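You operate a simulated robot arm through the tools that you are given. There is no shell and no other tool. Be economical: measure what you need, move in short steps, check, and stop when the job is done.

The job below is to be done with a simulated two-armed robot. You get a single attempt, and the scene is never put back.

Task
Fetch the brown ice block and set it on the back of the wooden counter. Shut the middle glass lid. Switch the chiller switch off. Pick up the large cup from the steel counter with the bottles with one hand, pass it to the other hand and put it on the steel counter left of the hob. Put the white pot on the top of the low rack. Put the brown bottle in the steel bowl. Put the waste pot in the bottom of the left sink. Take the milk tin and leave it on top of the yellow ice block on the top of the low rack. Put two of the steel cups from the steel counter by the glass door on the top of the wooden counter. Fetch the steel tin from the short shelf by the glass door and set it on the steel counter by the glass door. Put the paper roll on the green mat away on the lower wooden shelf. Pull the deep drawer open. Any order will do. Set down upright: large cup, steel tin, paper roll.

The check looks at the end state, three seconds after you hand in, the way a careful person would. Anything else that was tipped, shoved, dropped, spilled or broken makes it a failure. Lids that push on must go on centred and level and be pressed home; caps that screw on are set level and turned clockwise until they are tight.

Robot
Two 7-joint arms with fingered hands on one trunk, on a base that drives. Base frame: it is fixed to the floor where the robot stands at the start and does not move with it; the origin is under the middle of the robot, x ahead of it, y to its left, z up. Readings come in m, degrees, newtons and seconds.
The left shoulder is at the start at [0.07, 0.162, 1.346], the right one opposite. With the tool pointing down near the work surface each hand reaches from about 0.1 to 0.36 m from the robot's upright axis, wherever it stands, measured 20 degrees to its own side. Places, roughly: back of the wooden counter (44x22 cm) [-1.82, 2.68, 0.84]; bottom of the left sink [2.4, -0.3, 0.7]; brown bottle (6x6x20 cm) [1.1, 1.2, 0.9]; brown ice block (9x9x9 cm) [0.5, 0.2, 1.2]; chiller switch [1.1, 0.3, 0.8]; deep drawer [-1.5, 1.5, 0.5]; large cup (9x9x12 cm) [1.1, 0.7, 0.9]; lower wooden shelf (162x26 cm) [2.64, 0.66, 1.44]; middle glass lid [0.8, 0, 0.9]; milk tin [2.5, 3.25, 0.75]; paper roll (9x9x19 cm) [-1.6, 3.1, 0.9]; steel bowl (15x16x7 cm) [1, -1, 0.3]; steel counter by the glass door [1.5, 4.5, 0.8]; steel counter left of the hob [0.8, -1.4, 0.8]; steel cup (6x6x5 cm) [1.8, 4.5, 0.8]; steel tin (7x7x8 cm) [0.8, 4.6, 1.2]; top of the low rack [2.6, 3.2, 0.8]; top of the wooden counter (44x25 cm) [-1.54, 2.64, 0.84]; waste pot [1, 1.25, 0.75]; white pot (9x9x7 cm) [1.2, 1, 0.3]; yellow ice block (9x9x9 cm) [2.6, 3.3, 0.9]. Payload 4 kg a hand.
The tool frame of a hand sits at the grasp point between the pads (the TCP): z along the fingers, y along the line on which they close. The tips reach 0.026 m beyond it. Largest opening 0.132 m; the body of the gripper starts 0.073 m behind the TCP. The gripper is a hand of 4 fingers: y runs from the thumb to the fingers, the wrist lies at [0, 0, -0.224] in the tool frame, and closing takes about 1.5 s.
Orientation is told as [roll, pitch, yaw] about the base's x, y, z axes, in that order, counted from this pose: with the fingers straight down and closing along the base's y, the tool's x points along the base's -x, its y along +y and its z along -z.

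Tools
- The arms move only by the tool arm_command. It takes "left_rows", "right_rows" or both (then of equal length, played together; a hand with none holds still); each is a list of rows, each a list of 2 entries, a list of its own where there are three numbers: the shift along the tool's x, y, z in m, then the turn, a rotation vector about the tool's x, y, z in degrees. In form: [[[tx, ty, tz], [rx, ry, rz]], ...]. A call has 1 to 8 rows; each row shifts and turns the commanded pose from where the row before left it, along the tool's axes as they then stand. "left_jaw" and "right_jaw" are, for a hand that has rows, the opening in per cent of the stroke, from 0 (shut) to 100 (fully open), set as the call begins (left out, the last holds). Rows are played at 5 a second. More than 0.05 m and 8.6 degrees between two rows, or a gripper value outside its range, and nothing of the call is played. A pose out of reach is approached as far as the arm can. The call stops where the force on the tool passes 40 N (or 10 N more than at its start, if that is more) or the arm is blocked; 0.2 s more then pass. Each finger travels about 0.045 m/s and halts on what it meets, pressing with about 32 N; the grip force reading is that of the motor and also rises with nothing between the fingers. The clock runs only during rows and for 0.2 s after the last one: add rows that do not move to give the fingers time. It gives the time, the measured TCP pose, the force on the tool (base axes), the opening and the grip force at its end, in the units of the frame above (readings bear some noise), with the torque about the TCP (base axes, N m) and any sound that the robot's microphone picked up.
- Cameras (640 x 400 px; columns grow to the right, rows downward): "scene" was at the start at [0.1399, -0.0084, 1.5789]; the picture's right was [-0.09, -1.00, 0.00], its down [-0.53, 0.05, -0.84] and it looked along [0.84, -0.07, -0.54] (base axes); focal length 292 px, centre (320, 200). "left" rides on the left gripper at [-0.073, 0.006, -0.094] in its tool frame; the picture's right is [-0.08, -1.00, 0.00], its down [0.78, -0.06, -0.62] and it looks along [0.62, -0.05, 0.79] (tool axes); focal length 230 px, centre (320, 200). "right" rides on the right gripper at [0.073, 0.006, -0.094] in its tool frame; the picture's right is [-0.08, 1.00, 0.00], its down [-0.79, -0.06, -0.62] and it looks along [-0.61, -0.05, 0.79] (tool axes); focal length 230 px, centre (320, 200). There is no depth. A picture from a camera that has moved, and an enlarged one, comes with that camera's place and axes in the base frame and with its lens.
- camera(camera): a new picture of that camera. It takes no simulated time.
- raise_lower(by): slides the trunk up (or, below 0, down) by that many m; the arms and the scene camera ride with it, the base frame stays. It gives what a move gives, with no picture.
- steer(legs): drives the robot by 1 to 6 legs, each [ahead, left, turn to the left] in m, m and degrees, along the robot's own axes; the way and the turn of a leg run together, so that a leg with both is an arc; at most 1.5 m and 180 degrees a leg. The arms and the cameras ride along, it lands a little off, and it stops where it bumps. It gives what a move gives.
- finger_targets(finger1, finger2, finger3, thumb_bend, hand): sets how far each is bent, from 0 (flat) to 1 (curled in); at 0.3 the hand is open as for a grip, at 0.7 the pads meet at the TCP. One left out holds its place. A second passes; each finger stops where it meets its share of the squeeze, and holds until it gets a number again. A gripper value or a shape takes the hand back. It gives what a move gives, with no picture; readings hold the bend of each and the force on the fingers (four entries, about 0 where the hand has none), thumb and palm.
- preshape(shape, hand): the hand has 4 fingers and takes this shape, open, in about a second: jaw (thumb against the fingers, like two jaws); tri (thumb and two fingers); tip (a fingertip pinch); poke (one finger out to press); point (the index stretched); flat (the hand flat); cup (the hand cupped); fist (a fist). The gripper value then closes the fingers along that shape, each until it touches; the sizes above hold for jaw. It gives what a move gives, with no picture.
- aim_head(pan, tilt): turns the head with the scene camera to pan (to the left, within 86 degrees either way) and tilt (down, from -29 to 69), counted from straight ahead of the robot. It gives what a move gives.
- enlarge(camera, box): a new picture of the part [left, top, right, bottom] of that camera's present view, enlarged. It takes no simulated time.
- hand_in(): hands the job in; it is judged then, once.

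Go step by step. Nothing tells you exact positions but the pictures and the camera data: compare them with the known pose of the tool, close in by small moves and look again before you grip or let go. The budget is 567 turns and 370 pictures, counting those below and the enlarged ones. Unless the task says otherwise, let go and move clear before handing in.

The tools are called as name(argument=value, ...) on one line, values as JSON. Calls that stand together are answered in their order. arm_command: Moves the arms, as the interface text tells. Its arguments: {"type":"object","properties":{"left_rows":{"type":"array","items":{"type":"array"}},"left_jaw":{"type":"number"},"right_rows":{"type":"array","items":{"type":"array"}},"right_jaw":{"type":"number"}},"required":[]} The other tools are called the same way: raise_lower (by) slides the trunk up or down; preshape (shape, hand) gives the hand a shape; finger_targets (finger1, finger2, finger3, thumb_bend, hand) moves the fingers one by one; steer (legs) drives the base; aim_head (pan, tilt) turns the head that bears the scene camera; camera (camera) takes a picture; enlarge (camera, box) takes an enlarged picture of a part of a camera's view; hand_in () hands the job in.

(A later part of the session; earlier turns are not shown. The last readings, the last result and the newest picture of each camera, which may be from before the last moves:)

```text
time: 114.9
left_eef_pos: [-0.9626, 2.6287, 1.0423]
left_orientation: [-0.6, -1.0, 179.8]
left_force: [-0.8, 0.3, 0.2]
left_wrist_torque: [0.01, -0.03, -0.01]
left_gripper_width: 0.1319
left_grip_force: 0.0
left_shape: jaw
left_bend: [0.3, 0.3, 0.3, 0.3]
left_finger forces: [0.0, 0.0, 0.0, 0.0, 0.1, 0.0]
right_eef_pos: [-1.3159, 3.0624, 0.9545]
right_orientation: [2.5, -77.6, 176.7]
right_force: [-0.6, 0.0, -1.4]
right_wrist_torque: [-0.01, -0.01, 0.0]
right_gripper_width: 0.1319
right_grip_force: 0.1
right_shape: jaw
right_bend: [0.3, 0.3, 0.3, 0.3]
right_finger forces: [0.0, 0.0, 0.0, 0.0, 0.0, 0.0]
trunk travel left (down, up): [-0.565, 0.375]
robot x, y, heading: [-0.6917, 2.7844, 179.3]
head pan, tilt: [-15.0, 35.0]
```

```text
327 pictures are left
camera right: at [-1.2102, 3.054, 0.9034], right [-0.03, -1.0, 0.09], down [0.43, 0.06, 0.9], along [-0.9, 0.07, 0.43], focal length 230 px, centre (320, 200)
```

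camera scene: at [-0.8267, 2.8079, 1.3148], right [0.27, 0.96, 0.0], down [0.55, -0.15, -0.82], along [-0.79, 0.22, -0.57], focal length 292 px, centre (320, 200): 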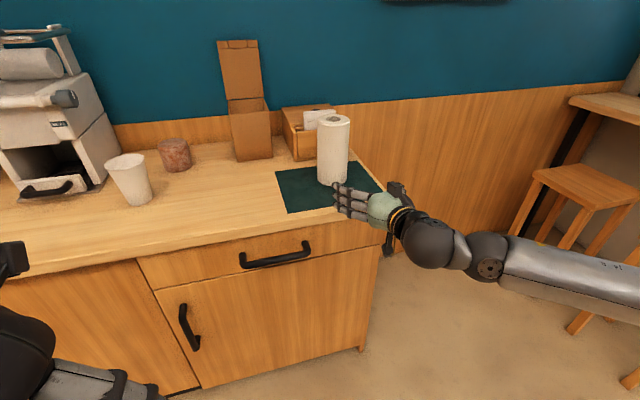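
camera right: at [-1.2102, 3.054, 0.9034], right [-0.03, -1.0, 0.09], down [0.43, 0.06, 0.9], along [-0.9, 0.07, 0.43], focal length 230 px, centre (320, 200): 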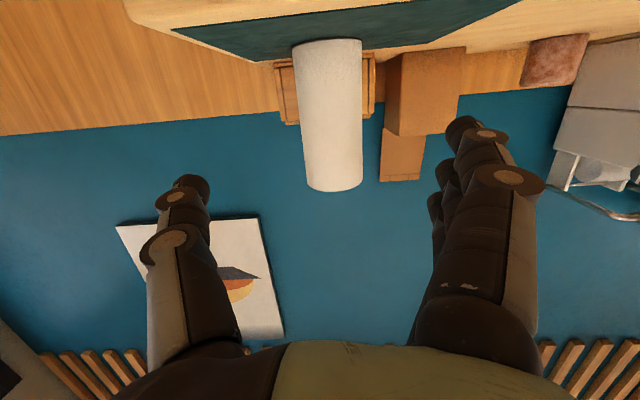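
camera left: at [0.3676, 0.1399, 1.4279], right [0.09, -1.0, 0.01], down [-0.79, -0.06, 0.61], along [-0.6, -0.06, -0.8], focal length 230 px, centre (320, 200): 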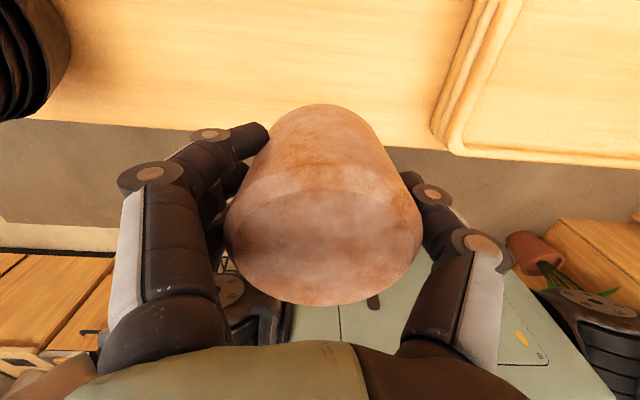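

The roll is at about (−1.58, 3.055). I'll drive 15 cm closer, then look.

steer(legs=[[0.15, 0, 0]])

camera(camera="right")

camera(camera="scene")

```text
time: 116.3
left_eef_pos: [-1.1177, 2.6292, 1.0429]
left_orientation: [-0.6, -1.0, 179.7]
left_force: [0.0, -0.9, 0.8]
left_wrist_torque: [0.03, 0.0, -0.03]
left_gripper_width: 0.132
left_grip_force: 0.1
left_shape: jaw
left_bend: [0.3, 0.3, 0.3, 0.3]
left_finger forces: [0.1, 0.1, 0.0, 0.1, 0.1, 0.0]
right_eef_pos: [-1.4712, 3.0633, 0.9539]
right_orientation: [2.5, -77.5, 176.8]
right_force: [0.5, -0.6, -0.5]
right_wrist_torque: [0.03, 0.02, 0.01]
right_gripper_width: 0.1317
right_grip_force: 0.0
right_shape: jaw
right_bend: [0.3, 0.3, 0.3, 0.3]
right_finger forces: [0.0, 0.1, 0.1, 0.0, 0.1, 0.1]
trunk travel left (down, up): [-0.565, 0.375]
robot x, y, heading: [-0.851, 2.788, 179.5]
head pan, tilt: [-15.0, 35.0]
```

```text
326 pictures are left
camera right: at [-1.3657, 3.0555, 0.9032], right [-0.03, -1.0, 0.08], down [0.43, 0.06, 0.9], along [-0.9, 0.06, 0.43], focal length 230 px, centre (320, 200)
```

right: 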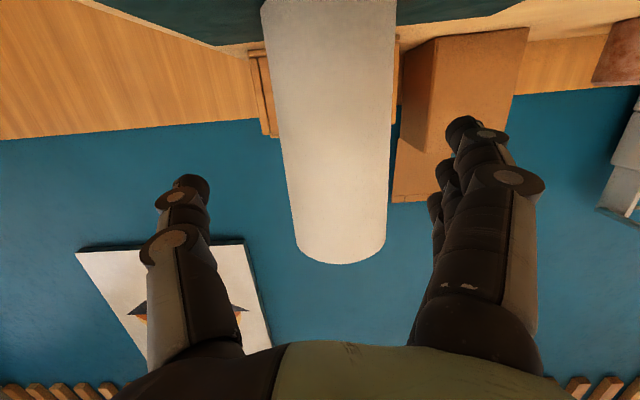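

```text
325 pictures are left
camera scene: at [-0.9825, 2.8094, 1.3148], right [0.27, 0.96, 0.0], down [0.55, -0.15, -0.82], along [-0.79, 0.22, -0.57], focal length 292 px, centre (320, 200)
```

scene: 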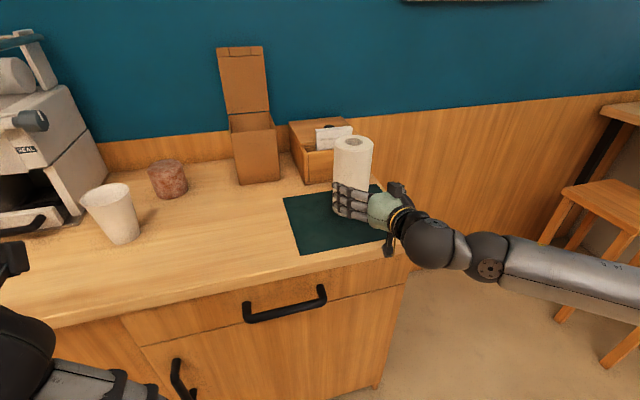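

I'll advance the last 11 cm with a small lateral correction.

arm_command(right_rows=[[[0, 0.018, 0], [0, 0, 0]], [[-0.008, 0, 0.036], [0, 0, 0]], [[-0.008, 0, 0.036], [0, 0, 0]], [[-0.007, 0, 0.032], [0, 0, 0]], [[0, 0, 0], [0, 0, 0]]])

camera(camera="right")

camera(camera="scene")

```text
time: 117.5
left_eef_pos: [-1.1163, 2.6297, 1.0424]
left_orientation: [-0.6, -1.1, 179.9]
left_force: [0.3, -0.8, 1.3]
left_wrist_torque: [0.03, -0.01, -0.02]
left_gripper_width: 0.1318
left_grip_force: 0.0
left_shape: jaw
left_bend: [0.3, 0.3, 0.3, 0.3]
left_finger forces: [0.1, 0.0, 0.0, 0.0, 0.0, 0.0]
right_eef_pos: [-1.5788, 3.0456, 0.9557]
right_orientation: [2.4, -77.6, 176.8]
right_force: [0.2, 0.9, 0.0]
right_wrist_torque: [-0.01, -0.01, -0.01]
right_gripper_width: 0.1318
right_grip_force: 0.0
right_shape: jaw
right_bend: [0.3, 0.3, 0.3, 0.3]
right_finger forces: [0.0, 0.1, 0.1, 0.0, 0.1, 0.0]
trunk travel left (down, up): [-0.565, 0.375]
robot x, y, heading: [-0.8476, 2.7845, 179.4]
head pan, tilt: [-15.0, 35.0]
```

```text
324 pictures are left
camera right: at [-1.4721, 3.0382, 0.9046], right [-0.03, -1.0, 0.08], down [0.43, 0.06, 0.9], along [-0.9, 0.06, 0.43], focal length 230 px, centre (320, 200)
```

right: 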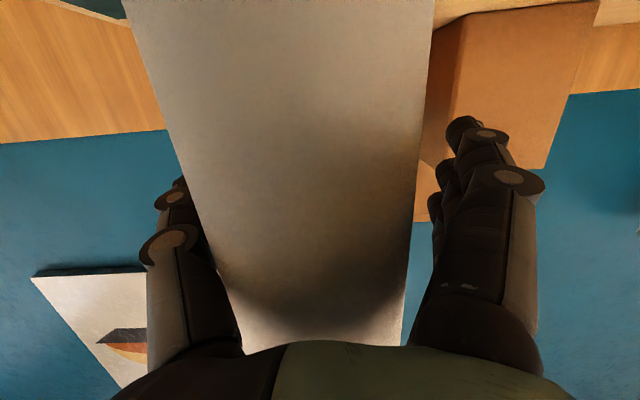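

```text
323 pictures are left
camera scene: at [-0.9813, 2.8097, 1.3149], right [0.27, 0.96, 0.0], down [0.55, -0.15, -0.82], along [-0.79, 0.22, -0.57], focal length 292 px, centre (320, 200)
```

scene: 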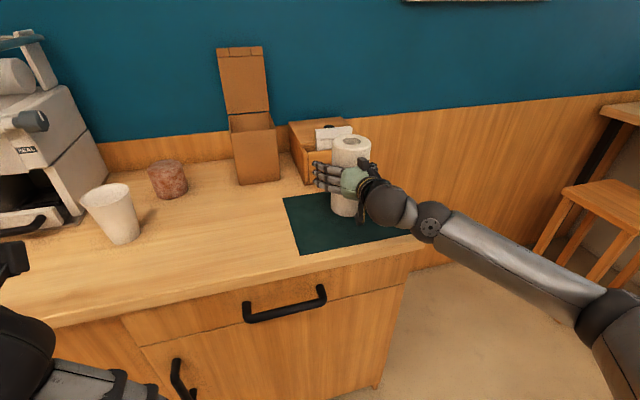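

Slightly over; I'll shift back 6 mm and close.

arm_command(right_rows=[[[0, -0.006, 0], [0, 0, 0]], [[0, 0, 0], [0, 0, 0]]])

arm_command(right_rows=[[[0, 0, 0], [0, 0, 0]], [[0, 0, 0], [0, 0, 0]], [[0, 0, 0], [0, 0, 0]], [[0, 0, 0], [0, 0, 0]], [[0, 0, 0], [0, 0, 0]]], right_jaw=50)

camera(camera="right")

```text
time: 118.1
left_eef_pos: [-1.1154, 2.6303, 1.042]
left_orientation: [-0.6, -1.0, 179.8]
left_force: [0.2, -1.1, 1.2]
left_wrist_torque: [-0.02, 0.0, -0.02]
left_gripper_width: 0.1319
left_grip_force: 0.0
left_shape: jaw
left_bend: [0.3, 0.3, 0.3, 0.3]
left_finger forces: [0.0, 0.1, 0.0, 0.0, 0.0, 0.1]
right_eef_pos: [-1.5783, 3.0524, 0.9543]
right_orientation: [2.4, -77.5, 176.8]
right_force: [-0.9, 0.3, -0.4]
right_wrist_torque: [-0.05, 0.0, 0.0]
right_gripper_width: 0.1318
right_grip_force: 0.0
right_shape: jaw
right_bend: [0.3, 0.3, 0.3, 0.3]
right_finger forces: [0.0, 0.0, 0.0, 0.1, 0.0, 0.0]
trunk travel left (down, up): [-0.565, 0.375]
robot x, y, heading: [-0.8444, 2.786, 179.3]
head pan, tilt: [-15.0, 35.0]
```

```text
time: 119.3
left_eef_pos: [-1.1176, 2.6297, 1.0434]
left_orientation: [-0.4, -1.0, 179.8]
left_force: [0.1, -0.1, -0.3]
left_wrist_torque: [0.02, 0.0, -0.01]
left_gripper_width: 0.1318
left_grip_force: 0.1
left_shape: jaw
left_bend: [0.3, 0.3, 0.3, 0.3]
left_finger forces: [0.0, 0.0, 0.1, 0.0, 0.0, 0.1]
right_eef_pos: [-1.5815, 3.0535, 0.9542]
right_orientation: [2.5, -77.6, 176.7]
right_force: [0.7, 0.2, -0.6]
right_wrist_torque: [-0.01, 0.11, -0.02]
right_gripper_width: 0.067
right_grip_force: 31.8
right_shape: jaw
right_bend: [0.72, 0.73, 0.74, 0.77]
right_finger forces: [11.3, 11.8, 15.9, 0.1, 37.0, 0.0]
trunk travel left (down, up): [-0.565, 0.375]
robot x, y, heading: [-0.8465, 2.7867, 179.1]
head pan, tilt: [-15.0, 35.0]
```

```text
322 pictures are left
camera right: at [-1.4724, 3.0451, 0.904], right [-0.03, -1.0, 0.08], down [0.43, 0.06, 0.9], along [-0.9, 0.07, 0.43], focal length 230 px, centre (320, 200)
```

right: 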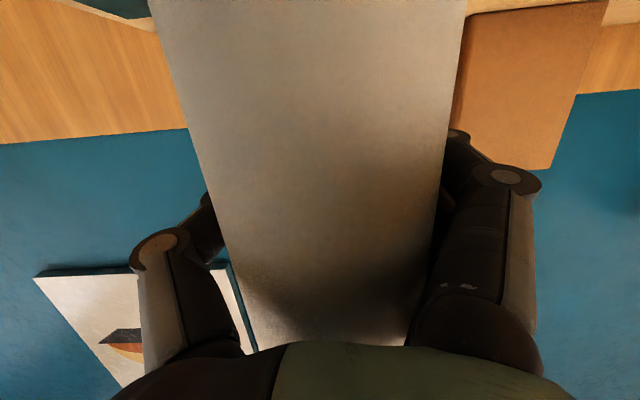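

Firm grip all round. I'll lift with the trunk.

arm_command(right_rows=[[[0, 0, 0], [0, 0, 0]], [[0, 0, 0], [0, 0, 0]]], right_jaw=45)

raise_lower(by=0.3)

camera(camera="scene")

```text
time: 119.9
left_eef_pos: [-1.1161, 2.629, 1.0437]
left_orientation: [-0.7, -1.0, 179.7]
left_force: [-0.2, 0.2, -0.3]
left_wrist_torque: [-0.01, 0.0, 0.02]
left_gripper_width: 0.132
left_grip_force: 0.1
left_shape: jaw
left_bend: [0.3, 0.3, 0.3, 0.3]
left_finger forces: [0.0, 0.0, 0.0, 0.0, 0.0, 0.1]
right_eef_pos: [-1.5791, 3.0511, 0.9556]
right_orientation: [2.5, -77.5, 176.7]
right_force: [-0.1, -0.6, 0.9]
right_wrist_torque: [0.03, 0.15, 0.0]
right_gripper_width: 0.0672
right_grip_force: 32.0
right_shape: jaw
right_bend: [0.72, 0.73, 0.74, 0.77]
right_finger forces: [11.2, 11.8, 17.3, 0.1, 37.6, 0.0]
trunk travel left (down, up): [-0.565, 0.375]
robot x, y, heading: [-0.8469, 2.7824, 179.3]
head pan, tilt: [-15.0, 35.0]
```

```text
time: 122.9
left_eef_pos: [-1.1162, 2.6298, 1.3423]
left_orientation: [-0.5, -1.0, 179.8]
left_force: [0.2, 0.0, 0.4]
left_wrist_torque: [-0.05, -0.01, -0.02]
left_gripper_width: 0.1318
left_grip_force: 0.1
left_shape: jaw
left_bend: [0.3, 0.3, 0.3, 0.3]
left_finger forces: [0.0, 0.0, 0.0, 0.0, 0.0, 0.1]
right_eef_pos: [-1.579, 3.0531, 1.255]
right_orientation: [2.5, -77.4, 176.7]
right_force: [-0.4, 0.6, -1.7]
right_wrist_torque: [0.0, 0.04, 0.0]
right_gripper_width: 0.067
right_grip_force: 32.1
right_shape: jaw
right_bend: [0.72, 0.73, 0.74, 0.77]
right_finger forces: [10.8, 11.6, 17.3, 0.0, 37.7, 0.0]
trunk travel left (down, up): [-0.865, 0.075]
robot x, y, heading: [-0.8466, 2.7823, 179.1]
head pan, tilt: [-15.0, 35.0]
```

```text
321 pictures are left
camera scene: at [-0.9825, 2.8096, 1.6147], right [0.27, 0.96, 0.0], down [0.55, -0.15, -0.82], along [-0.79, 0.22, -0.57], focal length 292 px, centre (320, 200)
```

scene: 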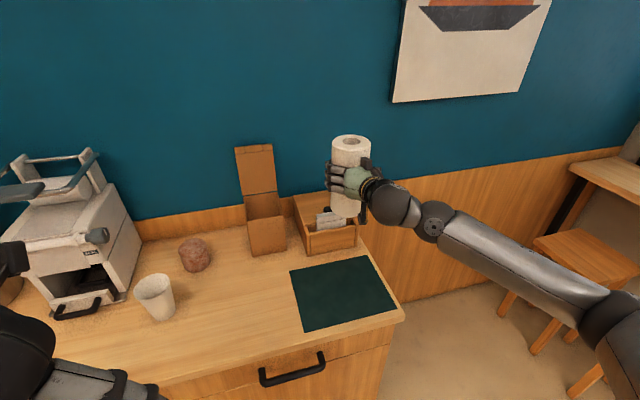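

The roll is held upright. I'll back off, retract, and turn toward the kitchen.

steer(legs=[[-0.4, 0, 0]])

arm_command(right_rows=[[[0.009, 0, -0.042], [0, 0, 0]], [[0.009, 0, -0.042], [0, 0, 0]], [[0.009, 0, -0.042], [0, 0, 0]], [[0.009, 0, -0.042], [0, 0, 0]], [[0.009, 0, -0.042], [0, 0, 0]]])

aim_head(pan=0, tilt=30)

steer(legs=[[0, 0, 180]])

camera(camera="scene")

```text
time: 125.4
left_eef_pos: [-0.7165, 2.6256, 1.3422]
left_orientation: [-0.5, -0.8, -179.9]
left_force: [-0.7, 1.3, -0.1]
left_wrist_torque: [-0.02, -0.03, 0.03]
left_gripper_width: 0.1319
left_grip_force: 0.1
left_shape: jaw
left_bend: [0.3, 0.3, 0.3, 0.3]
left_finger forces: [0.0, 0.0, 0.0, 0.1, 0.0, 0.1]
right_eef_pos: [-1.1818, 3.0451, 1.2532]
right_orientation: [2.5, -77.4, 177.1]
right_force: [-0.6, -0.6, -2.2]
right_wrist_torque: [-0.02, 0.05, 0.0]
right_gripper_width: 0.0666
right_grip_force: 31.7
right_shape: jaw
right_bend: [0.72, 0.73, 0.74, 0.77]
right_finger forces: [10.8, 11.6, 17.1, 0.0, 37.7, 0.0]
trunk travel left (down, up): [-0.865, 0.075]
robot x, y, heading: [-0.4471, 2.7834, 179.9]
head pan, tilt: [-15.0, 35.0]
```

```text
time: 126.6
left_eef_pos: [-0.7143, 2.6252, 1.3429]
left_orientation: [-0.7, -0.9, -179.8]
left_force: [0.1, 0.1, -0.9]
left_wrist_torque: [0.03, 0.02, -0.03]
left_gripper_width: 0.1319
left_grip_force: 0.1
left_shape: jaw
left_bend: [0.3, 0.3, 0.3, 0.3]
left_finger forces: [0.1, 0.1, 0.0, 0.0, 0.1, 0.0]
right_eef_pos: [-1.0098, 3.0445, 1.2536]
right_orientation: [2.4, -77.5, 177.1]
right_force: [-0.4, 0.2, -2.2]
right_wrist_torque: [-0.02, -0.02, -0.03]
right_gripper_width: 0.0667
right_grip_force: 32.5
right_shape: jaw
right_bend: [0.72, 0.73, 0.74, 0.77]
right_finger forces: [10.8, 11.7, 17.1, 0.0, 37.6, 0.0]
right hand out of reach, approached as far as the arm can: row 5
trunk travel left (down, up): [-0.865, 0.075]
robot x, y, heading: [-0.4432, 2.7812, 180.0]
head pan, tilt: [-15.0, 35.0]
```

```text
time: 127.3
left_eef_pos: [-0.7159, 2.6241, 1.3425]
left_orientation: [-0.6, -0.9, -179.8]
left_force: [0.2, -0.9, 0.2]
left_wrist_torque: [-0.01, -0.02, -0.02]
left_gripper_width: 0.1317
left_grip_force: 0.1
left_shape: jaw
left_bend: [0.3, 0.3, 0.3, 0.3]
left_finger forces: [0.0, 0.0, 0.1, 0.0, 0.0, 0.0]
right_eef_pos: [-1.0098, 3.0434, 1.2537]
right_orientation: [2.4, -77.4, 177.2]
right_force: [0.8, -0.2, -2.5]
right_wrist_torque: [-0.01, 0.04, -0.02]
right_gripper_width: 0.0667
right_grip_force: 31.9
right_shape: jaw
right_bend: [0.72, 0.73, 0.74, 0.77]
right_finger forces: [10.8, 11.7, 17.2, 0.1, 37.5, 0.1]
trunk travel left (down, up): [-0.865, 0.075]
robot x, y, heading: [-0.4477, 2.7808, 179.7]
head pan, tilt: [0.0, 30.0]
```

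```text
time: 134.9
left_eef_pos: [-0.1703, 2.9214, 1.3427]
left_orientation: [-0.5, -1.0, -3.8]
left_force: [-0.3, 0.1, -0.1]
left_wrist_torque: [0.01, 0.03, -0.03]
left_gripper_width: 0.1316
left_grip_force: 0.0
left_shape: jaw
left_bend: [0.3, 0.3, 0.3, 0.3]
left_finger forces: [0.0, 0.1, 0.0, 0.0, 0.1, 0.0]
right_eef_pos: [0.0942, 2.482, 1.2544]
right_orientation: [2.5, -77.5, -6.9]
right_force: [0.0, 0.2, -1.7]
right_wrist_torque: [0.0, -0.02, -0.01]
right_gripper_width: 0.0662
right_grip_force: 32.5
right_shape: jaw
right_bend: [0.72, 0.73, 0.74, 0.77]
right_finger forces: [10.5, 11.4, 15.0, 0.1, 35.6, 0.0]
trunk travel left (down, up): [-0.865, 0.075]
robot x, y, heading: [-0.4506, 2.7869, -4.2]
head pan, tilt: [0.0, 30.0]
```

```text
320 pictures are left
camera scene: at [-0.3062, 2.7715, 1.6226], right [-0.07, -1.0, 0.0], down [-0.5, 0.04, -0.87], along [0.86, -0.06, -0.5], focal length 292 px, centre (320, 200)
```

scene: 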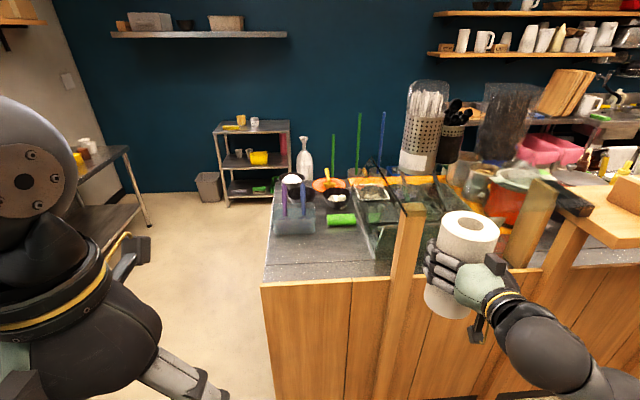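

The prep counter ends at y≈2.9, so the way in is at y≈3.45. I'll drive around it into the aisle.

steer(legs=[[0, 0.65, 4.2], [1.1, 0, 0], [1.0, 0, 0], [0, 0, -45]])

camera(camera="scene")

```text
time: 150.6
left_eef_pos: [1.9702, 3.3065, 1.3417]
left_orientation: [-0.6, -1.1, -46.7]
left_force: [0.0, -0.3, 0.7]
left_wrist_torque: [0.0, 0.0, -0.01]
left_gripper_width: 0.132
left_grip_force: 0.0
left_shape: jaw
left_bend: [0.3, 0.3, 0.3, 0.3]
left_finger forces: [0.1, 0.0, 0.1, 0.1, 0.0, 0.0]
right_eef_pos: [1.8653, 2.8045, 1.2548]
right_orientation: [2.4, -77.6, -49.7]
right_force: [0.0, -1.0, -1.8]
right_wrist_torque: [-0.04, -0.05, -0.01]
right_gripper_width: 0.0662
right_grip_force: 32.1
right_shape: jaw
right_bend: [0.72, 0.73, 0.74, 0.77]
right_finger forces: [10.6, 11.4, 14.5, 0.1, 35.4, 0.1]
trunk travel left (down, up): [-0.865, 0.075]
robot x, y, heading: [1.6761, 3.3949, -47.0]
head pan, tilt: [0.0, 30.0]
```

```text
319 pictures are left
camera scene: at [1.7693, 3.2898, 1.6226], right [-0.73, -0.68, 0.0], down [-0.34, 0.37, -0.87], along [0.59, -0.64, -0.5], focal length 292 px, centre (320, 200)
```

scene: 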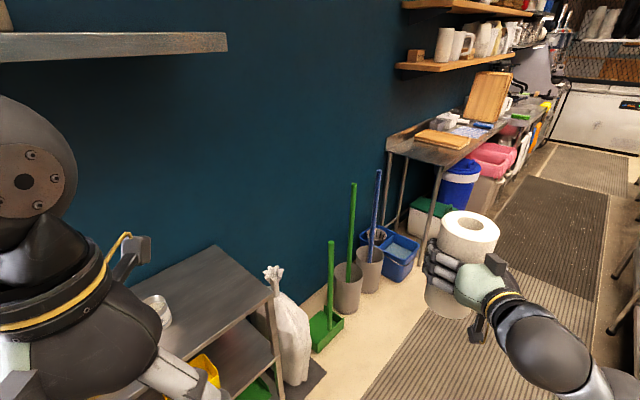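

I'll head down the aisle to about y=1.2 and face the shelf.

steer(legs=[[0, 0, -43], [1.0, 0, 0], [1.1, 0, 0], [0, 0, 90]])

aim_head(pan=-5, tilt=10)

camera(camera="scene")

```text
time: 166.6
left_eef_pos: [1.9599, 1.479, 1.3428]
left_orientation: [-0.5, -1.0, -1.3]
left_force: [-0.5, 0.0, 0.1]
left_wrist_torque: [-0.01, 0.02, 0.0]
left_gripper_width: 0.132
left_grip_force: 0.0
left_shape: jaw
left_bend: [0.3, 0.3, 0.3, 0.3]
left_finger forces: [0.0, 0.0, 0.0, 0.0, 0.0, 0.1]
right_eef_pos: [2.2414, 1.0526, 1.254]
right_orientation: [2.5, -77.5, -4.6]
right_force: [0.2, 0.5, -3.1]
right_wrist_torque: [0.01, -0.02, -0.02]
right_gripper_width: 0.0659
right_grip_force: 32.6
right_shape: jaw
right_bend: [0.72, 0.73, 0.74, 0.77]
right_finger forces: [10.5, 11.2, 13.6, 0.0, 34.2, 0.0]
trunk travel left (down, up): [-0.865, 0.075]
robot x, y, heading: [1.6874, 1.3299, -1.7]
head pan, tilt: [0.0, 30.0]
```

```text
time: 167.4
left_eef_pos: [1.9596, 1.4813, 1.3425]
left_orientation: [-0.5, -0.9, -1.4]
left_force: [0.0, -0.1, 0.1]
left_wrist_torque: [0.0, -0.02, 0.01]
left_gripper_width: 0.1321
left_grip_force: 0.0
left_shape: jaw
left_bend: [0.3, 0.3, 0.3, 0.3]
left_finger forces: [0.0, 0.0, 0.1, 0.0, 0.1, 0.0]
right_eef_pos: [2.2419, 1.0525, 1.2543]
right_orientation: [2.4, -77.5, -4.3]
right_force: [-0.8, 0.5, -2.5]
right_wrist_torque: [-0.04, -0.02, 0.01]
right_gripper_width: 0.066
right_grip_force: 31.8
right_shape: jaw
right_bend: [0.72, 0.73, 0.74, 0.77]
right_finger forces: [10.5, 11.1, 13.6, 0.1, 34.2, 0.0]
trunk travel left (down, up): [-0.865, 0.075]
robot x, y, heading: [1.6871, 1.3322, -1.8]
head pan, tilt: [-5.0, 10.0]
```

```text
318 pictures are left
camera scene: at [1.8311, 1.3169, 1.6549], right [-0.12, -0.99, 0.0], down [-0.17, 0.02, -0.98], along [0.98, -0.12, -0.17], focal length 292 px, centre (320, 200)
```

scene: 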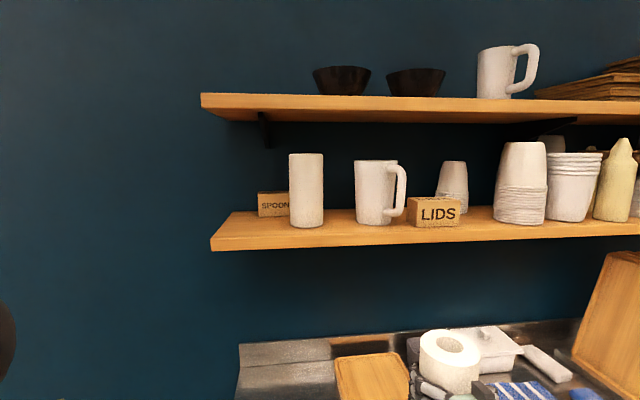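

The lower shelf edge is at x≈2.53, with 0.29 m clearance below the upper shelf. I'll check the right part of the shelf for free space.

aim_head(pan=-45, tilt=8)

camera(camera="scene")

```text
time: 168.5
left_eef_pos: [1.9594, 1.4807, 1.343]
left_orientation: [-0.5, -1.0, -1.4]
left_force: [-0.3, 0.9, 0.2]
left_wrist_torque: [-0.03, 0.02, 0.0]
left_gripper_width: 0.1322
left_grip_force: 0.0
left_shape: jaw
left_bend: [0.3, 0.3, 0.3, 0.3]
left_finger forces: [0.0, 0.0, 0.0, 0.0, 0.1, 0.0]
right_eef_pos: [2.2416, 1.0528, 1.2541]
right_orientation: [2.5, -77.5, -4.4]
right_force: [0.8, 0.6, -2.2]
right_wrist_torque: [-0.06, -0.03, 0.01]
right_gripper_width: 0.0656
right_grip_force: 32.0
right_shape: jaw
right_bend: [0.72, 0.73, 0.74, 0.77]
right_finger forces: [10.5, 11.2, 13.6, 0.0, 34.2, 0.1]
trunk travel left (down, up): [-0.865, 0.075]
robot x, y, heading: [1.6869, 1.3298, -2.0]
head pan, tilt: [-45.0, 8.0]
```

```text
317 pictures are left
camera scene: at [1.8022, 1.2604, 1.6582], right [-0.73, -0.68, 0.0], down [-0.1, 0.1, -0.99], along [0.68, -0.72, -0.14], focal length 292 px, centre (320, 200)
```

scene: 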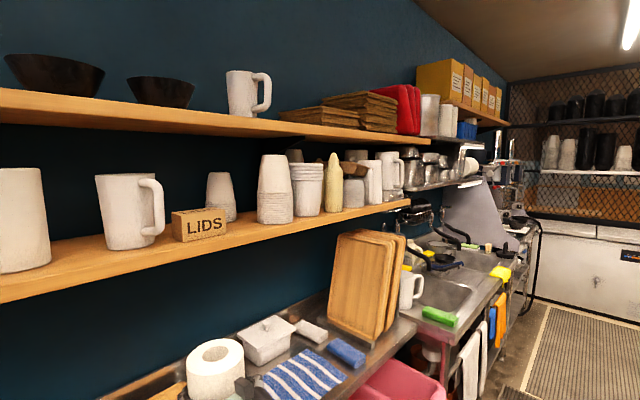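

The left end of the shelf, around (2.61, 1.40), is free. I'll raise the roll to height and then line up.

raise_lower(by=0.07)

arm_command(right_rows=[[[-0.044, 0, -0.0097], [0, 0, 0]], [[-0.044, 0, -0.0097], [0, 0, 0]], [[-0.044, 0, -0.0097], [0, 0, 0]], [[-0.044, 0, -0.0097], [0, 0, 0]], [[-0.044, 0, -0.0097], [0, 0, 0]], [[-0.034, 0, -0.0077], [0, 0, 0]]])

steer(legs=[[0, 0.32, 2.0]])

aim_head(pan=-20, tilt=10)

camera(camera="scene")

```text
time: 169.6
left_eef_pos: [1.961, 1.4794, 1.4121]
left_orientation: [-0.6, -1.0, -1.3]
left_force: [0.2, 0.8, -0.2]
left_wrist_torque: [0.01, -0.01, 0.02]
left_gripper_width: 0.132
left_grip_force: 0.0
left_shape: jaw
left_bend: [0.3, 0.3, 0.3, 0.3]
left_finger forces: [0.0, 0.0, 0.1, 0.0, 0.0, 0.0]
right_eef_pos: [2.2419, 1.0531, 1.3243]
right_orientation: [2.5, -77.5, -4.5]
right_force: [-0.1, -0.6, -1.6]
right_wrist_torque: [-0.02, 0.01, 0.06]
right_gripper_width: 0.0659
right_grip_force: 31.9
right_shape: jaw
right_bend: [0.72, 0.73, 0.74, 0.77]
right_finger forces: [10.5, 11.2, 13.5, 0.1, 34.2, 0.0]
trunk travel left (down, up): [-0.935, 0.005]
robot x, y, heading: [1.6886, 1.3304, -1.7]
head pan, tilt: [-45.0, 8.0]
```

```text
time: 170.9
left_eef_pos: [1.9591, 1.4813, 1.4133]
left_orientation: [-0.7, -1.1, -1.4]
left_force: [0.2, 0.7, -1.1]
left_wrist_torque: [-0.01, -0.02, 0.01]
left_gripper_width: 0.1319
left_grip_force: 0.0
left_shape: jaw
left_bend: [0.3, 0.3, 0.3, 0.3]
left_finger forces: [0.0, 0.0, 0.1, 0.0, 0.0, 0.1]
right_eef_pos: [2.2392, 1.0527, 1.5837]
right_orientation: [2.1, -77.3, -4.1]
right_force: [-0.7, -0.1, -0.6]
right_wrist_torque: [0.01, 0.03, 0.03]
right_gripper_width: 0.0657
right_grip_force: 32.6
right_shape: jaw
right_bend: [0.72, 0.73, 0.74, 0.77]
right_finger forces: [10.6, 11.0, 13.8, 0.0, 34.3, 0.0]
right hand out of reach, approached as far as the arm can: row 1
trunk travel left (down, up): [-0.935, 0.005]
robot x, y, heading: [1.6885, 1.3282, -1.9]
head pan, tilt: [-45.0, 8.0]
```

```text
time: 173.1
left_eef_pos: [1.9605, 1.7999, 1.4128]
left_orientation: [-0.5, -1.0, 0.2]
left_force: [0.8, -1.0, -0.2]
left_wrist_torque: [0.03, -0.05, -0.03]
left_gripper_width: 0.1317
left_grip_force: 0.1
left_shape: jaw
left_bend: [0.3, 0.3, 0.3, 0.3]
left_finger forces: [0.1, 0.0, 0.0, 0.1, 0.0, 0.1]
right_eef_pos: [2.2518, 1.3774, 1.5841]
right_orientation: [3.1, -77.6, -3.4]
right_force: [0.1, -0.2, -2.1]
right_wrist_torque: [-0.01, -0.03, 0.07]
right_gripper_width: 0.0654
right_grip_force: 31.9
right_shape: jaw
right_bend: [0.72, 0.73, 0.74, 0.77]
right_finger forces: [10.6, 11.0, 13.9, 0.1, 34.2, 0.0]
trunk travel left (down, up): [-0.935, 0.005]
robot x, y, heading: [1.6916, 1.6456, -0.3]
head pan, tilt: [-45.0, 8.0]
```

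```text
time: 173.9
left_eef_pos: [1.9608, 1.8039, 1.4126]
left_orientation: [-0.6, -1.1, 0.2]
left_force: [-0.4, 0.0, -0.4]
left_wrist_torque: [0.0, 0.02, 0.03]
left_gripper_width: 0.1318
left_grip_force: 0.0
left_shape: jaw
left_bend: [0.3, 0.3, 0.3, 0.3]
left_finger forces: [0.1, 0.1, 0.0, 0.0, 0.0, 0.0]
right_eef_pos: [2.2541, 1.3825, 1.584]
right_orientation: [2.2, -77.5, -2.6]
right_force: [0.8, 0.8, -2.2]
right_wrist_torque: [-0.01, -0.03, -0.02]
right_gripper_width: 0.0652
right_grip_force: 31.6
right_shape: jaw
right_bend: [0.72, 0.73, 0.74, 0.77]
right_finger forces: [10.6, 11.0, 13.9, 0.0, 34.2, 0.1]
trunk travel left (down, up): [-0.935, 0.005]
robot x, y, heading: [1.6923, 1.6461, -0.0]
head pan, tilt: [-20.0, 10.0]
```

```text
316 pictures are left
camera scene: at [1.8315, 1.613, 1.725], right [-0.35, -0.94, 0.0], down [-0.16, 0.06, -0.98], along [0.92, -0.34, -0.17], focal length 292 px, centre (320, 200)
```

scene: 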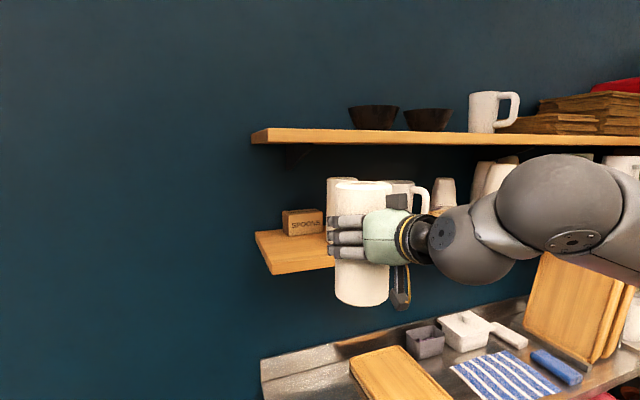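

Shelf front-left corner is at (2.507, 1.487, ~1.445). I'll drive 20 cm forward and re-check before moving in.

steer(legs=[[0.2, 0.01, 0]])

camera(camera="scene")

camera(camera="right")

```text
time: 175.5
left_eef_pos: [2.149, 1.8108, 1.4136]
left_orientation: [-0.6, -1.3, -0.1]
left_force: [0.4, 1.5, 1.9]
left_wrist_torque: [-0.01, -0.04, 0.02]
left_gripper_width: 0.1318
left_grip_force: 0.0
left_shape: jaw
left_bend: [0.3, 0.3, 0.3, 0.3]
left_finger forces: [0.0, 0.0, 0.0, 0.1, 0.0, 0.0]
right_eef_pos: [2.4403, 1.3878, 1.587]
right_orientation: [2.5, -77.7, -3.2]
right_force: [0.2, 0.1, -2.2]
right_wrist_torque: [-0.02, -0.05, -0.02]
right_gripper_width: 0.0659
right_grip_force: 31.5
right_shape: jaw
right_bend: [0.72, 0.73, 0.74, 0.77]
right_finger forces: [10.6, 11.1, 13.8, 0.0, 34.2, 0.1]
trunk travel left (down, up): [-0.935, 0.005]
robot x, y, heading: [1.8866, 1.6556, -0.5]
head pan, tilt: [-20.0, 10.0]
```

```text
315 pictures are left
camera scene: at [2.0178, 1.62, 1.7255], right [-0.35, -0.94, 0.0], down [-0.16, 0.06, -0.99], along [0.92, -0.34, -0.17], focal length 292 px, centre (320, 200)
```

scene: 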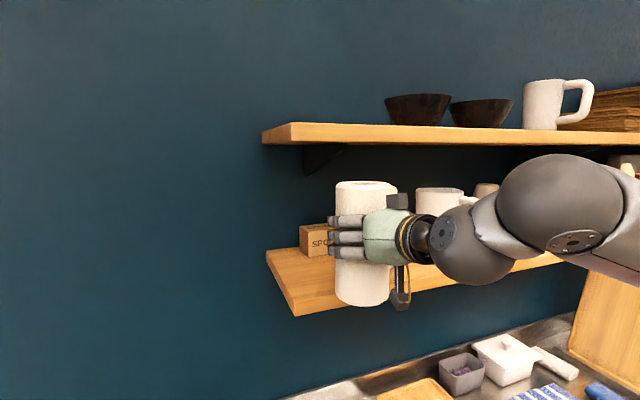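

```text
314 pictures are left
camera right: at [2.3322, 1.3948, 1.5356], right [0.03, 1.0, 0.09], down [-0.44, -0.06, 0.9], along [0.9, -0.06, 0.43], focal length 230 px, centre (320, 200)
```

right: 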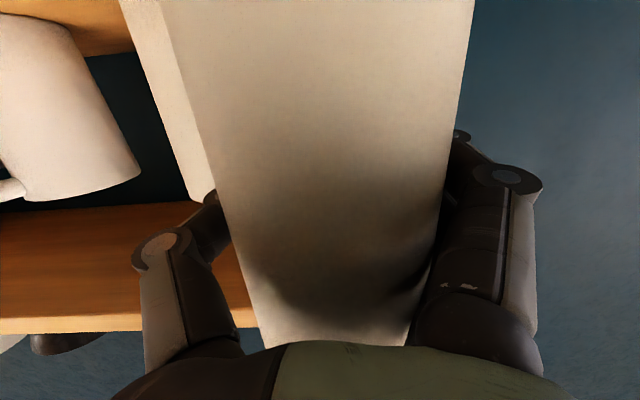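

Corner confirmed. Moving the roll in over the shelf with the arm.

arm_command(right_rows=[[[0, 0.02, 0], [0, 0, 0]], [[-0.0086, 0, 0.039], [0, 0, 0]], [[-0.0086, 0, 0.039], [0, 0, 0]], [[-0.0086, 0, 0.039], [0, 0, 0]], [[-0.0086, 0, 0.039], [0, 0, 0]], [[0, 0, 0], [0, 0, 0]]])

camera(camera="scene")

camera(camera="right")

```text
time: 176.9
left_eef_pos: [2.1544, 1.8099, 1.4129]
left_orientation: [-0.4, -1.1, 0.0]
left_force: [0.2, -0.2, 0.3]
left_wrist_torque: [0.03, -0.03, -0.02]
left_gripper_width: 0.1317
left_grip_force: 0.1
left_shape: jaw
left_bend: [0.3, 0.3, 0.3, 0.3]
left_finger forces: [0.1, 0.0, 0.0, 0.0, 0.1, 0.0]
right_eef_pos: [2.6002, 1.4059, 1.5832]
right_orientation: [2.6, -77.5, -3.3]
right_force: [0.2, -0.1, -1.7]
right_wrist_torque: [-0.02, 0.0, -0.01]
right_gripper_width: 0.0657
right_grip_force: 32.4
right_shape: jaw
right_bend: [0.72, 0.73, 0.74, 0.77]
right_finger forces: [10.6, 10.9, 13.7, 0.0, 33.9, 0.1]
trunk travel left (down, up): [-0.935, 0.005]
robot x, y, heading: [1.8901, 1.6526, -0.4]
head pan, tilt: [-20.0, 10.0]
```

```text
313 pictures are left
camera scene: at [2.0239, 1.6195, 1.7249], right [-0.35, -0.94, 0.0], down [-0.16, 0.06, -0.98], along [0.92, -0.34, -0.17], focal length 292 px, centre (320, 200)
```

scene: 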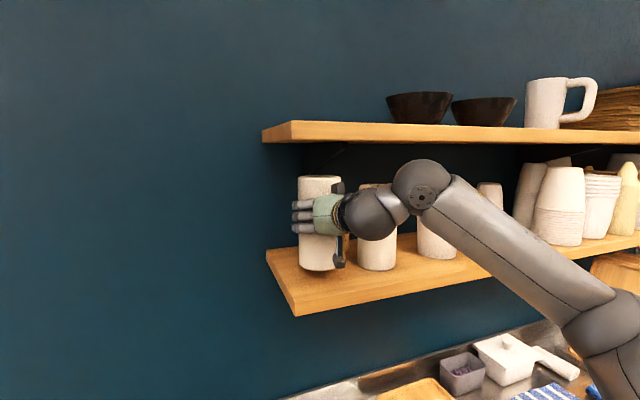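

```text
312 pictures are left
camera right: at [2.4934, 1.4126, 1.5319], right [0.03, 1.0, 0.09], down [-0.43, -0.06, 0.9], along [0.9, -0.06, 0.43], focal length 230 px, centre (320, 200)
```

right: 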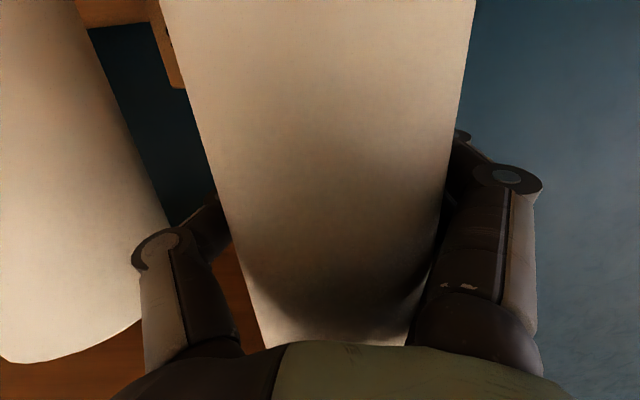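

Well placed with thumb space. Lowering to contact.

arm_command(right_rows=[[[0.0098, 0, 0.0022], [0, 0, 0]], [[0.0078, 0, 0.0017], [0, 0, 0]], [[0.0039, 0, 0.0009], [0, 0, 0]], [[0, 0, 0], [0, 0, 0]]])

```text
time: 177.9
left_eef_pos: [2.1561, 1.8107, 1.4122]
left_orientation: [-0.5, -0.9, -0.1]
left_force: [-1.0, -0.4, 0.2]
left_wrist_torque: [0.03, 0.0, 0.01]
left_gripper_width: 0.1318
left_grip_force: 0.0
left_shape: jaw
left_bend: [0.3, 0.3, 0.3, 0.3]
left_finger forces: [0.0, 0.0, 0.0, 0.0, 0.0, 0.0]
right_eef_pos: [2.6031, 1.4057, 1.562]
right_orientation: [2.3, -77.5, -3.1]
right_force: [-0.6, -0.4, -1.8]
right_wrist_torque: [-0.01, -0.01, 0.04]
right_gripper_width: 0.0657
right_grip_force: 32.6
right_shape: jaw
right_bend: [0.72, 0.73, 0.74, 0.77]
right_finger forces: [10.4, 10.8, 13.8, 0.0, 33.8, 0.1]
trunk travel left (down, up): [-0.935, 0.005]
robot x, y, heading: [1.8877, 1.6561, -0.6]
head pan, tilt: [-20.0, 10.0]
```

arm_command(right_rows=[[[0.0039, 0, 0.0009], [0, 0, 0]], [[0.0039, 0, 0.0009], [0, 0, 0]], [[0, 0, 0], [0, 0, 0]]])

enlarge(camera="scene", box=[240, 150, 440, 320])

```text
time: 178.7
left_eef_pos: [2.1536, 1.8109, 1.4137]
left_orientation: [-0.6, -1.2, 0.0]
left_force: [-0.2, -0.2, -0.7]
left_wrist_torque: [0.02, 0.02, 0.0]
left_gripper_width: 0.1318
left_grip_force: 0.0
left_shape: jaw
left_bend: [0.3, 0.3, 0.3, 0.3]
left_finger forces: [0.0, 0.0, 0.1, 0.1, 0.1, 0.0]
right_eef_pos: [2.6036, 1.4055, 1.5553]
right_orientation: [2.7, -77.6, -3.3]
right_force: [-0.5, -0.4, 2.3]
right_wrist_torque: [-0.04, -0.12, 0.0]
right_gripper_width: 0.0657
right_grip_force: 31.7
right_shape: jaw
right_bend: [0.72, 0.73, 0.74, 0.77]
right_finger forces: [11.0, 11.0, 13.7, 0.1, 34.1, 0.0]
trunk travel left (down, up): [-0.935, 0.005]
robot x, y, heading: [1.8848, 1.6516, -0.4]
head pan, tilt: [-20.0, 10.0]
```

```text
2.35 times, centred on (340, 235) of scene
camera zoom: at [2.0235, 1.6204, 1.7251], right [-0.35, -0.94, 0.0], down [-0.16, 0.06, -0.98], along [0.92, -0.34, -0.17], focal length 687 px, centre (273, 118)
```

zoom: 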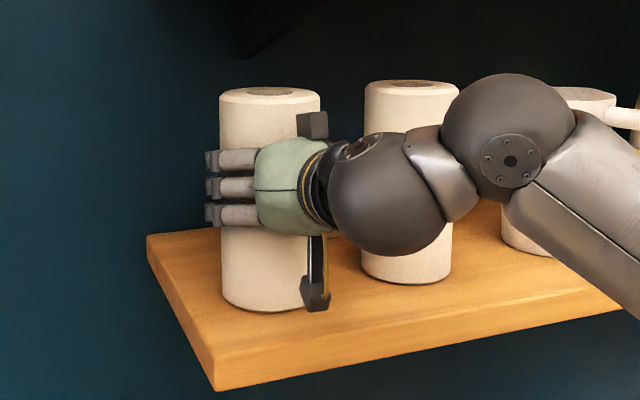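

Contact on the shelf. I'll open the hand and withdraw straight back.

arm_command(right_rows=[[[0, 0, 0], [0, 0, 0]], [[0, 0, 0], [0, 0, 0]], [[0, 0, 0], [0, 0, 0]], [[0, 0, 0], [0, 0, 0]], [[0, 0, 0], [0, 0, 0]], [[0, 0, 0], [0, 0, 0]]], right_jaw=100)

camera(camera="right")

```text
time: 180.1
left_eef_pos: [2.154, 1.8108, 1.4136]
left_orientation: [-0.7, -1.1, 0.0]
left_force: [-0.6, 0.9, -0.5]
left_wrist_torque: [-0.03, -0.02, 0.0]
left_gripper_width: 0.1319
left_grip_force: 0.0
left_shape: jaw
left_bend: [0.3, 0.3, 0.3, 0.3]
left_finger forces: [0.1, 0.0, 0.0, 0.0, 0.0, 0.0]
right_eef_pos: [2.6033, 1.4061, 1.5547]
right_orientation: [2.5, -77.5, -3.1]
right_force: [0.0, 0.0, 0.6]
right_wrist_torque: [0.0, 0.01, 0.0]
right_gripper_width: 0.1317
right_grip_force: 0.1
right_shape: jaw
right_bend: [0.3, 0.3, 0.3, 0.3]
right_finger forces: [0.0, 0.0, 0.1, 0.0, 0.0, 0.0]
trunk travel left (down, up): [-0.935, 0.005]
robot x, y, heading: [1.8842, 1.6576, -0.4]
head pan, tilt: [-20.0, 10.0]
```

```text
310 pictures are left
camera right: at [2.4965, 1.4139, 1.5038], right [0.03, 1.0, 0.08], down [-0.43, -0.06, 0.9], along [0.9, -0.06, 0.43], focal length 230 px, centre (320, 200)
```

right: 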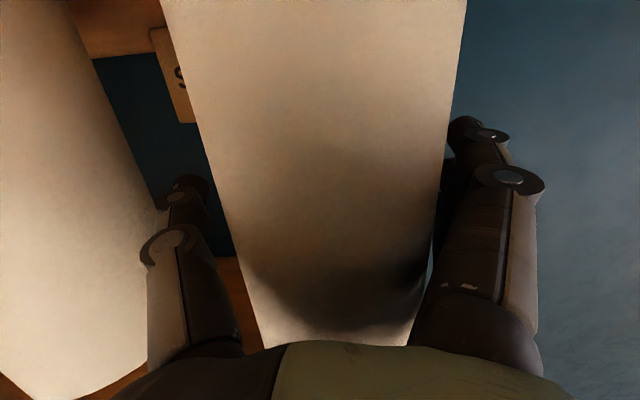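

arm_command(right_rows=[[[0, 0.005, 0], [0, 0, 0]], [[0.008, 0, -0.037], [0, 0, 0]], [[0.008, 0, -0.037], [0, 0, 0]], [[0.0086, 0, -0.039], [0, 0, 0]], [[0.0086, 0, -0.039], [0, 0, 0]], [[0.0086, 0, -0.039], [0, 0, 0]], [[0, 0, 0], [0, 0, 0]]])

camera(camera="scene")

```text
time: 181.7
left_eef_pos: [2.1547, 1.8108, 1.4134]
left_orientation: [-0.6, -1.1, -0.1]
left_force: [-0.1, -0.1, -0.1]
left_wrist_torque: [0.03, -0.03, 0.01]
left_gripper_width: 0.1318
left_grip_force: 0.0
left_shape: jaw
left_bend: [0.3, 0.3, 0.3, 0.3]
left_finger forces: [0.1, 0.0, 0.0, 0.0, 0.1, 0.0]
right_eef_pos: [2.4097, 1.4113, 1.5533]
right_orientation: [2.6, -77.4, -3.2]
right_force: [1.6, -0.4, 0.1]
right_wrist_torque: [-0.01, -0.03, -0.01]
right_gripper_width: 0.1319
right_grip_force: 0.0
right_shape: jaw
right_bend: [0.3, 0.3, 0.3, 0.3]
right_finger forces: [0.0, 0.0, 0.0, 0.0, 0.0, 0.0]
trunk travel left (down, up): [-0.935, 0.005]
robot x, y, heading: [1.8867, 1.6523, -0.3]
head pan, tilt: [-20.0, 10.0]
```

```text
309 pictures are left
camera scene: at [2.0237, 1.6203, 1.725], right [-0.35, -0.94, 0.0], down [-0.16, 0.06, -0.98], along [0.92, -0.34, -0.17], focal length 292 px, centre (320, 200)
```

scene: 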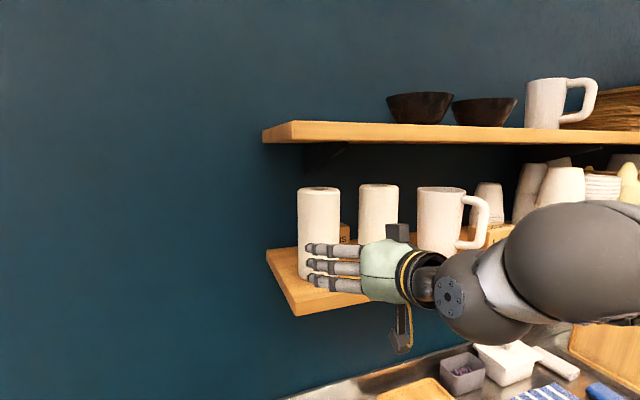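

The roll stands upright on the shelf. Next I'll turn to face the prep counter with the bottles.

steer(legs=[[-0.2, 0, 0], [0, -0.4, 180]])

aim_head(pan=0, tilt=38)

camera(camera="scene")

```text
time: 190.8
left_eef_pos: [1.6759, 1.4908, 1.4117]
left_orientation: [-0.6, -1.2, -177.8]
left_force: [0.1, 0.2, 0.1]
left_wrist_torque: [0.01, -0.01, 0.03]
left_gripper_width: 0.1317
left_grip_force: 0.0
left_shape: jaw
left_bend: [0.3, 0.3, 0.3, 0.3]
left_finger forces: [0.1, 0.0, 0.0, 0.0, 0.0, 0.1]
right_eef_pos: [1.4047, 1.8813, 1.5546]
right_orientation: [2.6, -77.5, 179.0]
right_force: [-0.7, -0.6, 0.1]
right_wrist_torque: [0.0, -0.03, 0.0]
right_gripper_width: 0.1317
right_grip_force: 0.1
right_shape: jaw
right_bend: [0.3, 0.3, 0.3, 0.3]
right_finger forces: [0.0, 0.1, 0.0, 0.0, 0.0, 0.1]
trunk travel left (down, up): [-0.935, 0.005]
robot x, y, heading: [1.9378, 1.6581, -178.1]
head pan, tilt: [-20.0, 10.0]
cut short: leg 2
```

```text
time: 191.7
left_eef_pos: [1.6768, 1.4917, 1.4146]
left_orientation: [-0.6, -1.1, -177.8]
left_force: [-0.3, 0.1, 0.6]
left_wrist_torque: [0.02, -0.02, -0.01]
left_gripper_width: 0.1319
left_grip_force: 0.1
left_shape: jaw
left_bend: [0.3, 0.3, 0.3, 0.3]
left_finger forces: [0.0, 0.0, 0.0, 0.1, 0.0, 0.0]
right_eef_pos: [1.4052, 1.8819, 1.5543]
right_orientation: [2.5, -77.4, 179.1]
right_force: [0.1, -1.0, -0.2]
right_wrist_torque: [0.0, 0.0, -0.01]
right_gripper_width: 0.132
right_grip_force: 0.0
right_shape: jaw
right_bend: [0.3, 0.3, 0.3, 0.3]
right_finger forces: [0.0, 0.1, 0.0, 0.0, 0.1, 0.0]
trunk travel left (down, up): [-0.935, 0.005]
robot x, y, heading: [1.9416, 1.6605, -178.3]
head pan, tilt: [0.0, 38.0]
```

```text
308 pictures are left
camera scene: at [1.8015, 1.6534, 1.6804], right [-0.03, 1.0, 0.0], down [0.61, 0.02, -0.79], along [-0.79, -0.02, -0.62], focal length 292 px, centre (320, 200)
```

scene: 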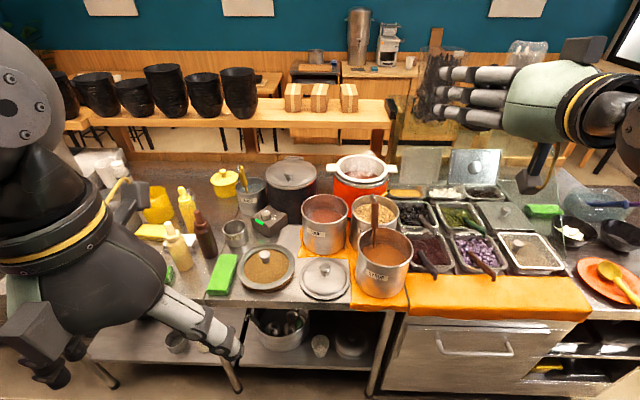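

I see the bottles, pots and lower shelf. I'll slide left along the counter to face the bottles.

steer(legs=[[0, 0.65, -1.8]])

aim_head(pan=0, tilt=40)

camera(camera="scene")

```text
time: 195.3
left_eef_pos: [1.6773, 0.8427, 1.4129]
left_orientation: [-0.5, -1.2, -180.0]
left_force: [-0.5, 0.7, -0.3]
left_wrist_torque: [-0.05, 0.01, 0.0]
left_gripper_width: 0.1318
left_grip_force: 0.1
left_shape: jaw
left_bend: [0.3, 0.3, 0.3, 0.3]
left_finger forces: [0.0, 0.1, 0.0, 0.1, 0.0, 0.0]
right_eef_pos: [1.4218, 1.2419, 1.5541]
right_orientation: [2.9, -77.5, 176.6]
right_force: [-0.9, 0.1, -0.4]
right_wrist_torque: [0.02, 0.0, 0.0]
right_gripper_width: 0.1318
right_grip_force: 0.1
right_shape: jaw
right_bend: [0.3, 0.3, 0.3, 0.3]
right_finger forces: [0.0, 0.0, 0.0, 0.0, 0.0, 0.0]
trunk travel left (down, up): [-0.935, 0.005]
robot x, y, heading: [1.9471, 1.0003, 179.7]
head pan, tilt: [0.0, 38.0]
```

```text
time: 196.0
left_eef_pos: [1.6776, 0.8432, 1.4131]
left_orientation: [-0.5, -1.1, -179.9]
left_force: [-0.5, -0.5, 0.2]
left_wrist_torque: [-0.01, -0.01, 0.04]
left_gripper_width: 0.1318
left_grip_force: 0.1
left_shape: jaw
left_bend: [0.3, 0.3, 0.3, 0.3]
left_finger forces: [0.0, 0.1, 0.0, 0.0, 0.1, 0.1]
right_eef_pos: [1.423, 1.2407, 1.5546]
right_orientation: [2.7, -77.5, 176.7]
right_force: [0.3, 0.3, 0.3]
right_wrist_torque: [0.02, 0.0, 0.02]
right_gripper_width: 0.132
right_grip_force: 0.0
right_shape: jaw
right_bend: [0.3, 0.3, 0.3, 0.3]
right_finger forces: [0.1, 0.0, 0.0, 0.1, 0.0, 0.0]
trunk travel left (down, up): [-0.935, 0.005]
robot x, y, heading: [1.9441, 0.9976, 179.7]
head pan, tilt: [0.0, 40.0]
```

```text
307 pictures are left
camera scene: at [1.8109, 0.9993, 1.6773], right [0.01, 1.0, 0.0], down [0.64, 0.0, -0.77], along [-0.77, 0.0, -0.64], focal length 292 px, centre (320, 200)
```

scene: 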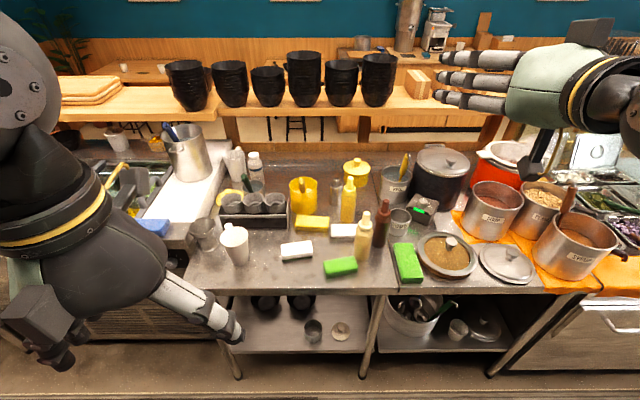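

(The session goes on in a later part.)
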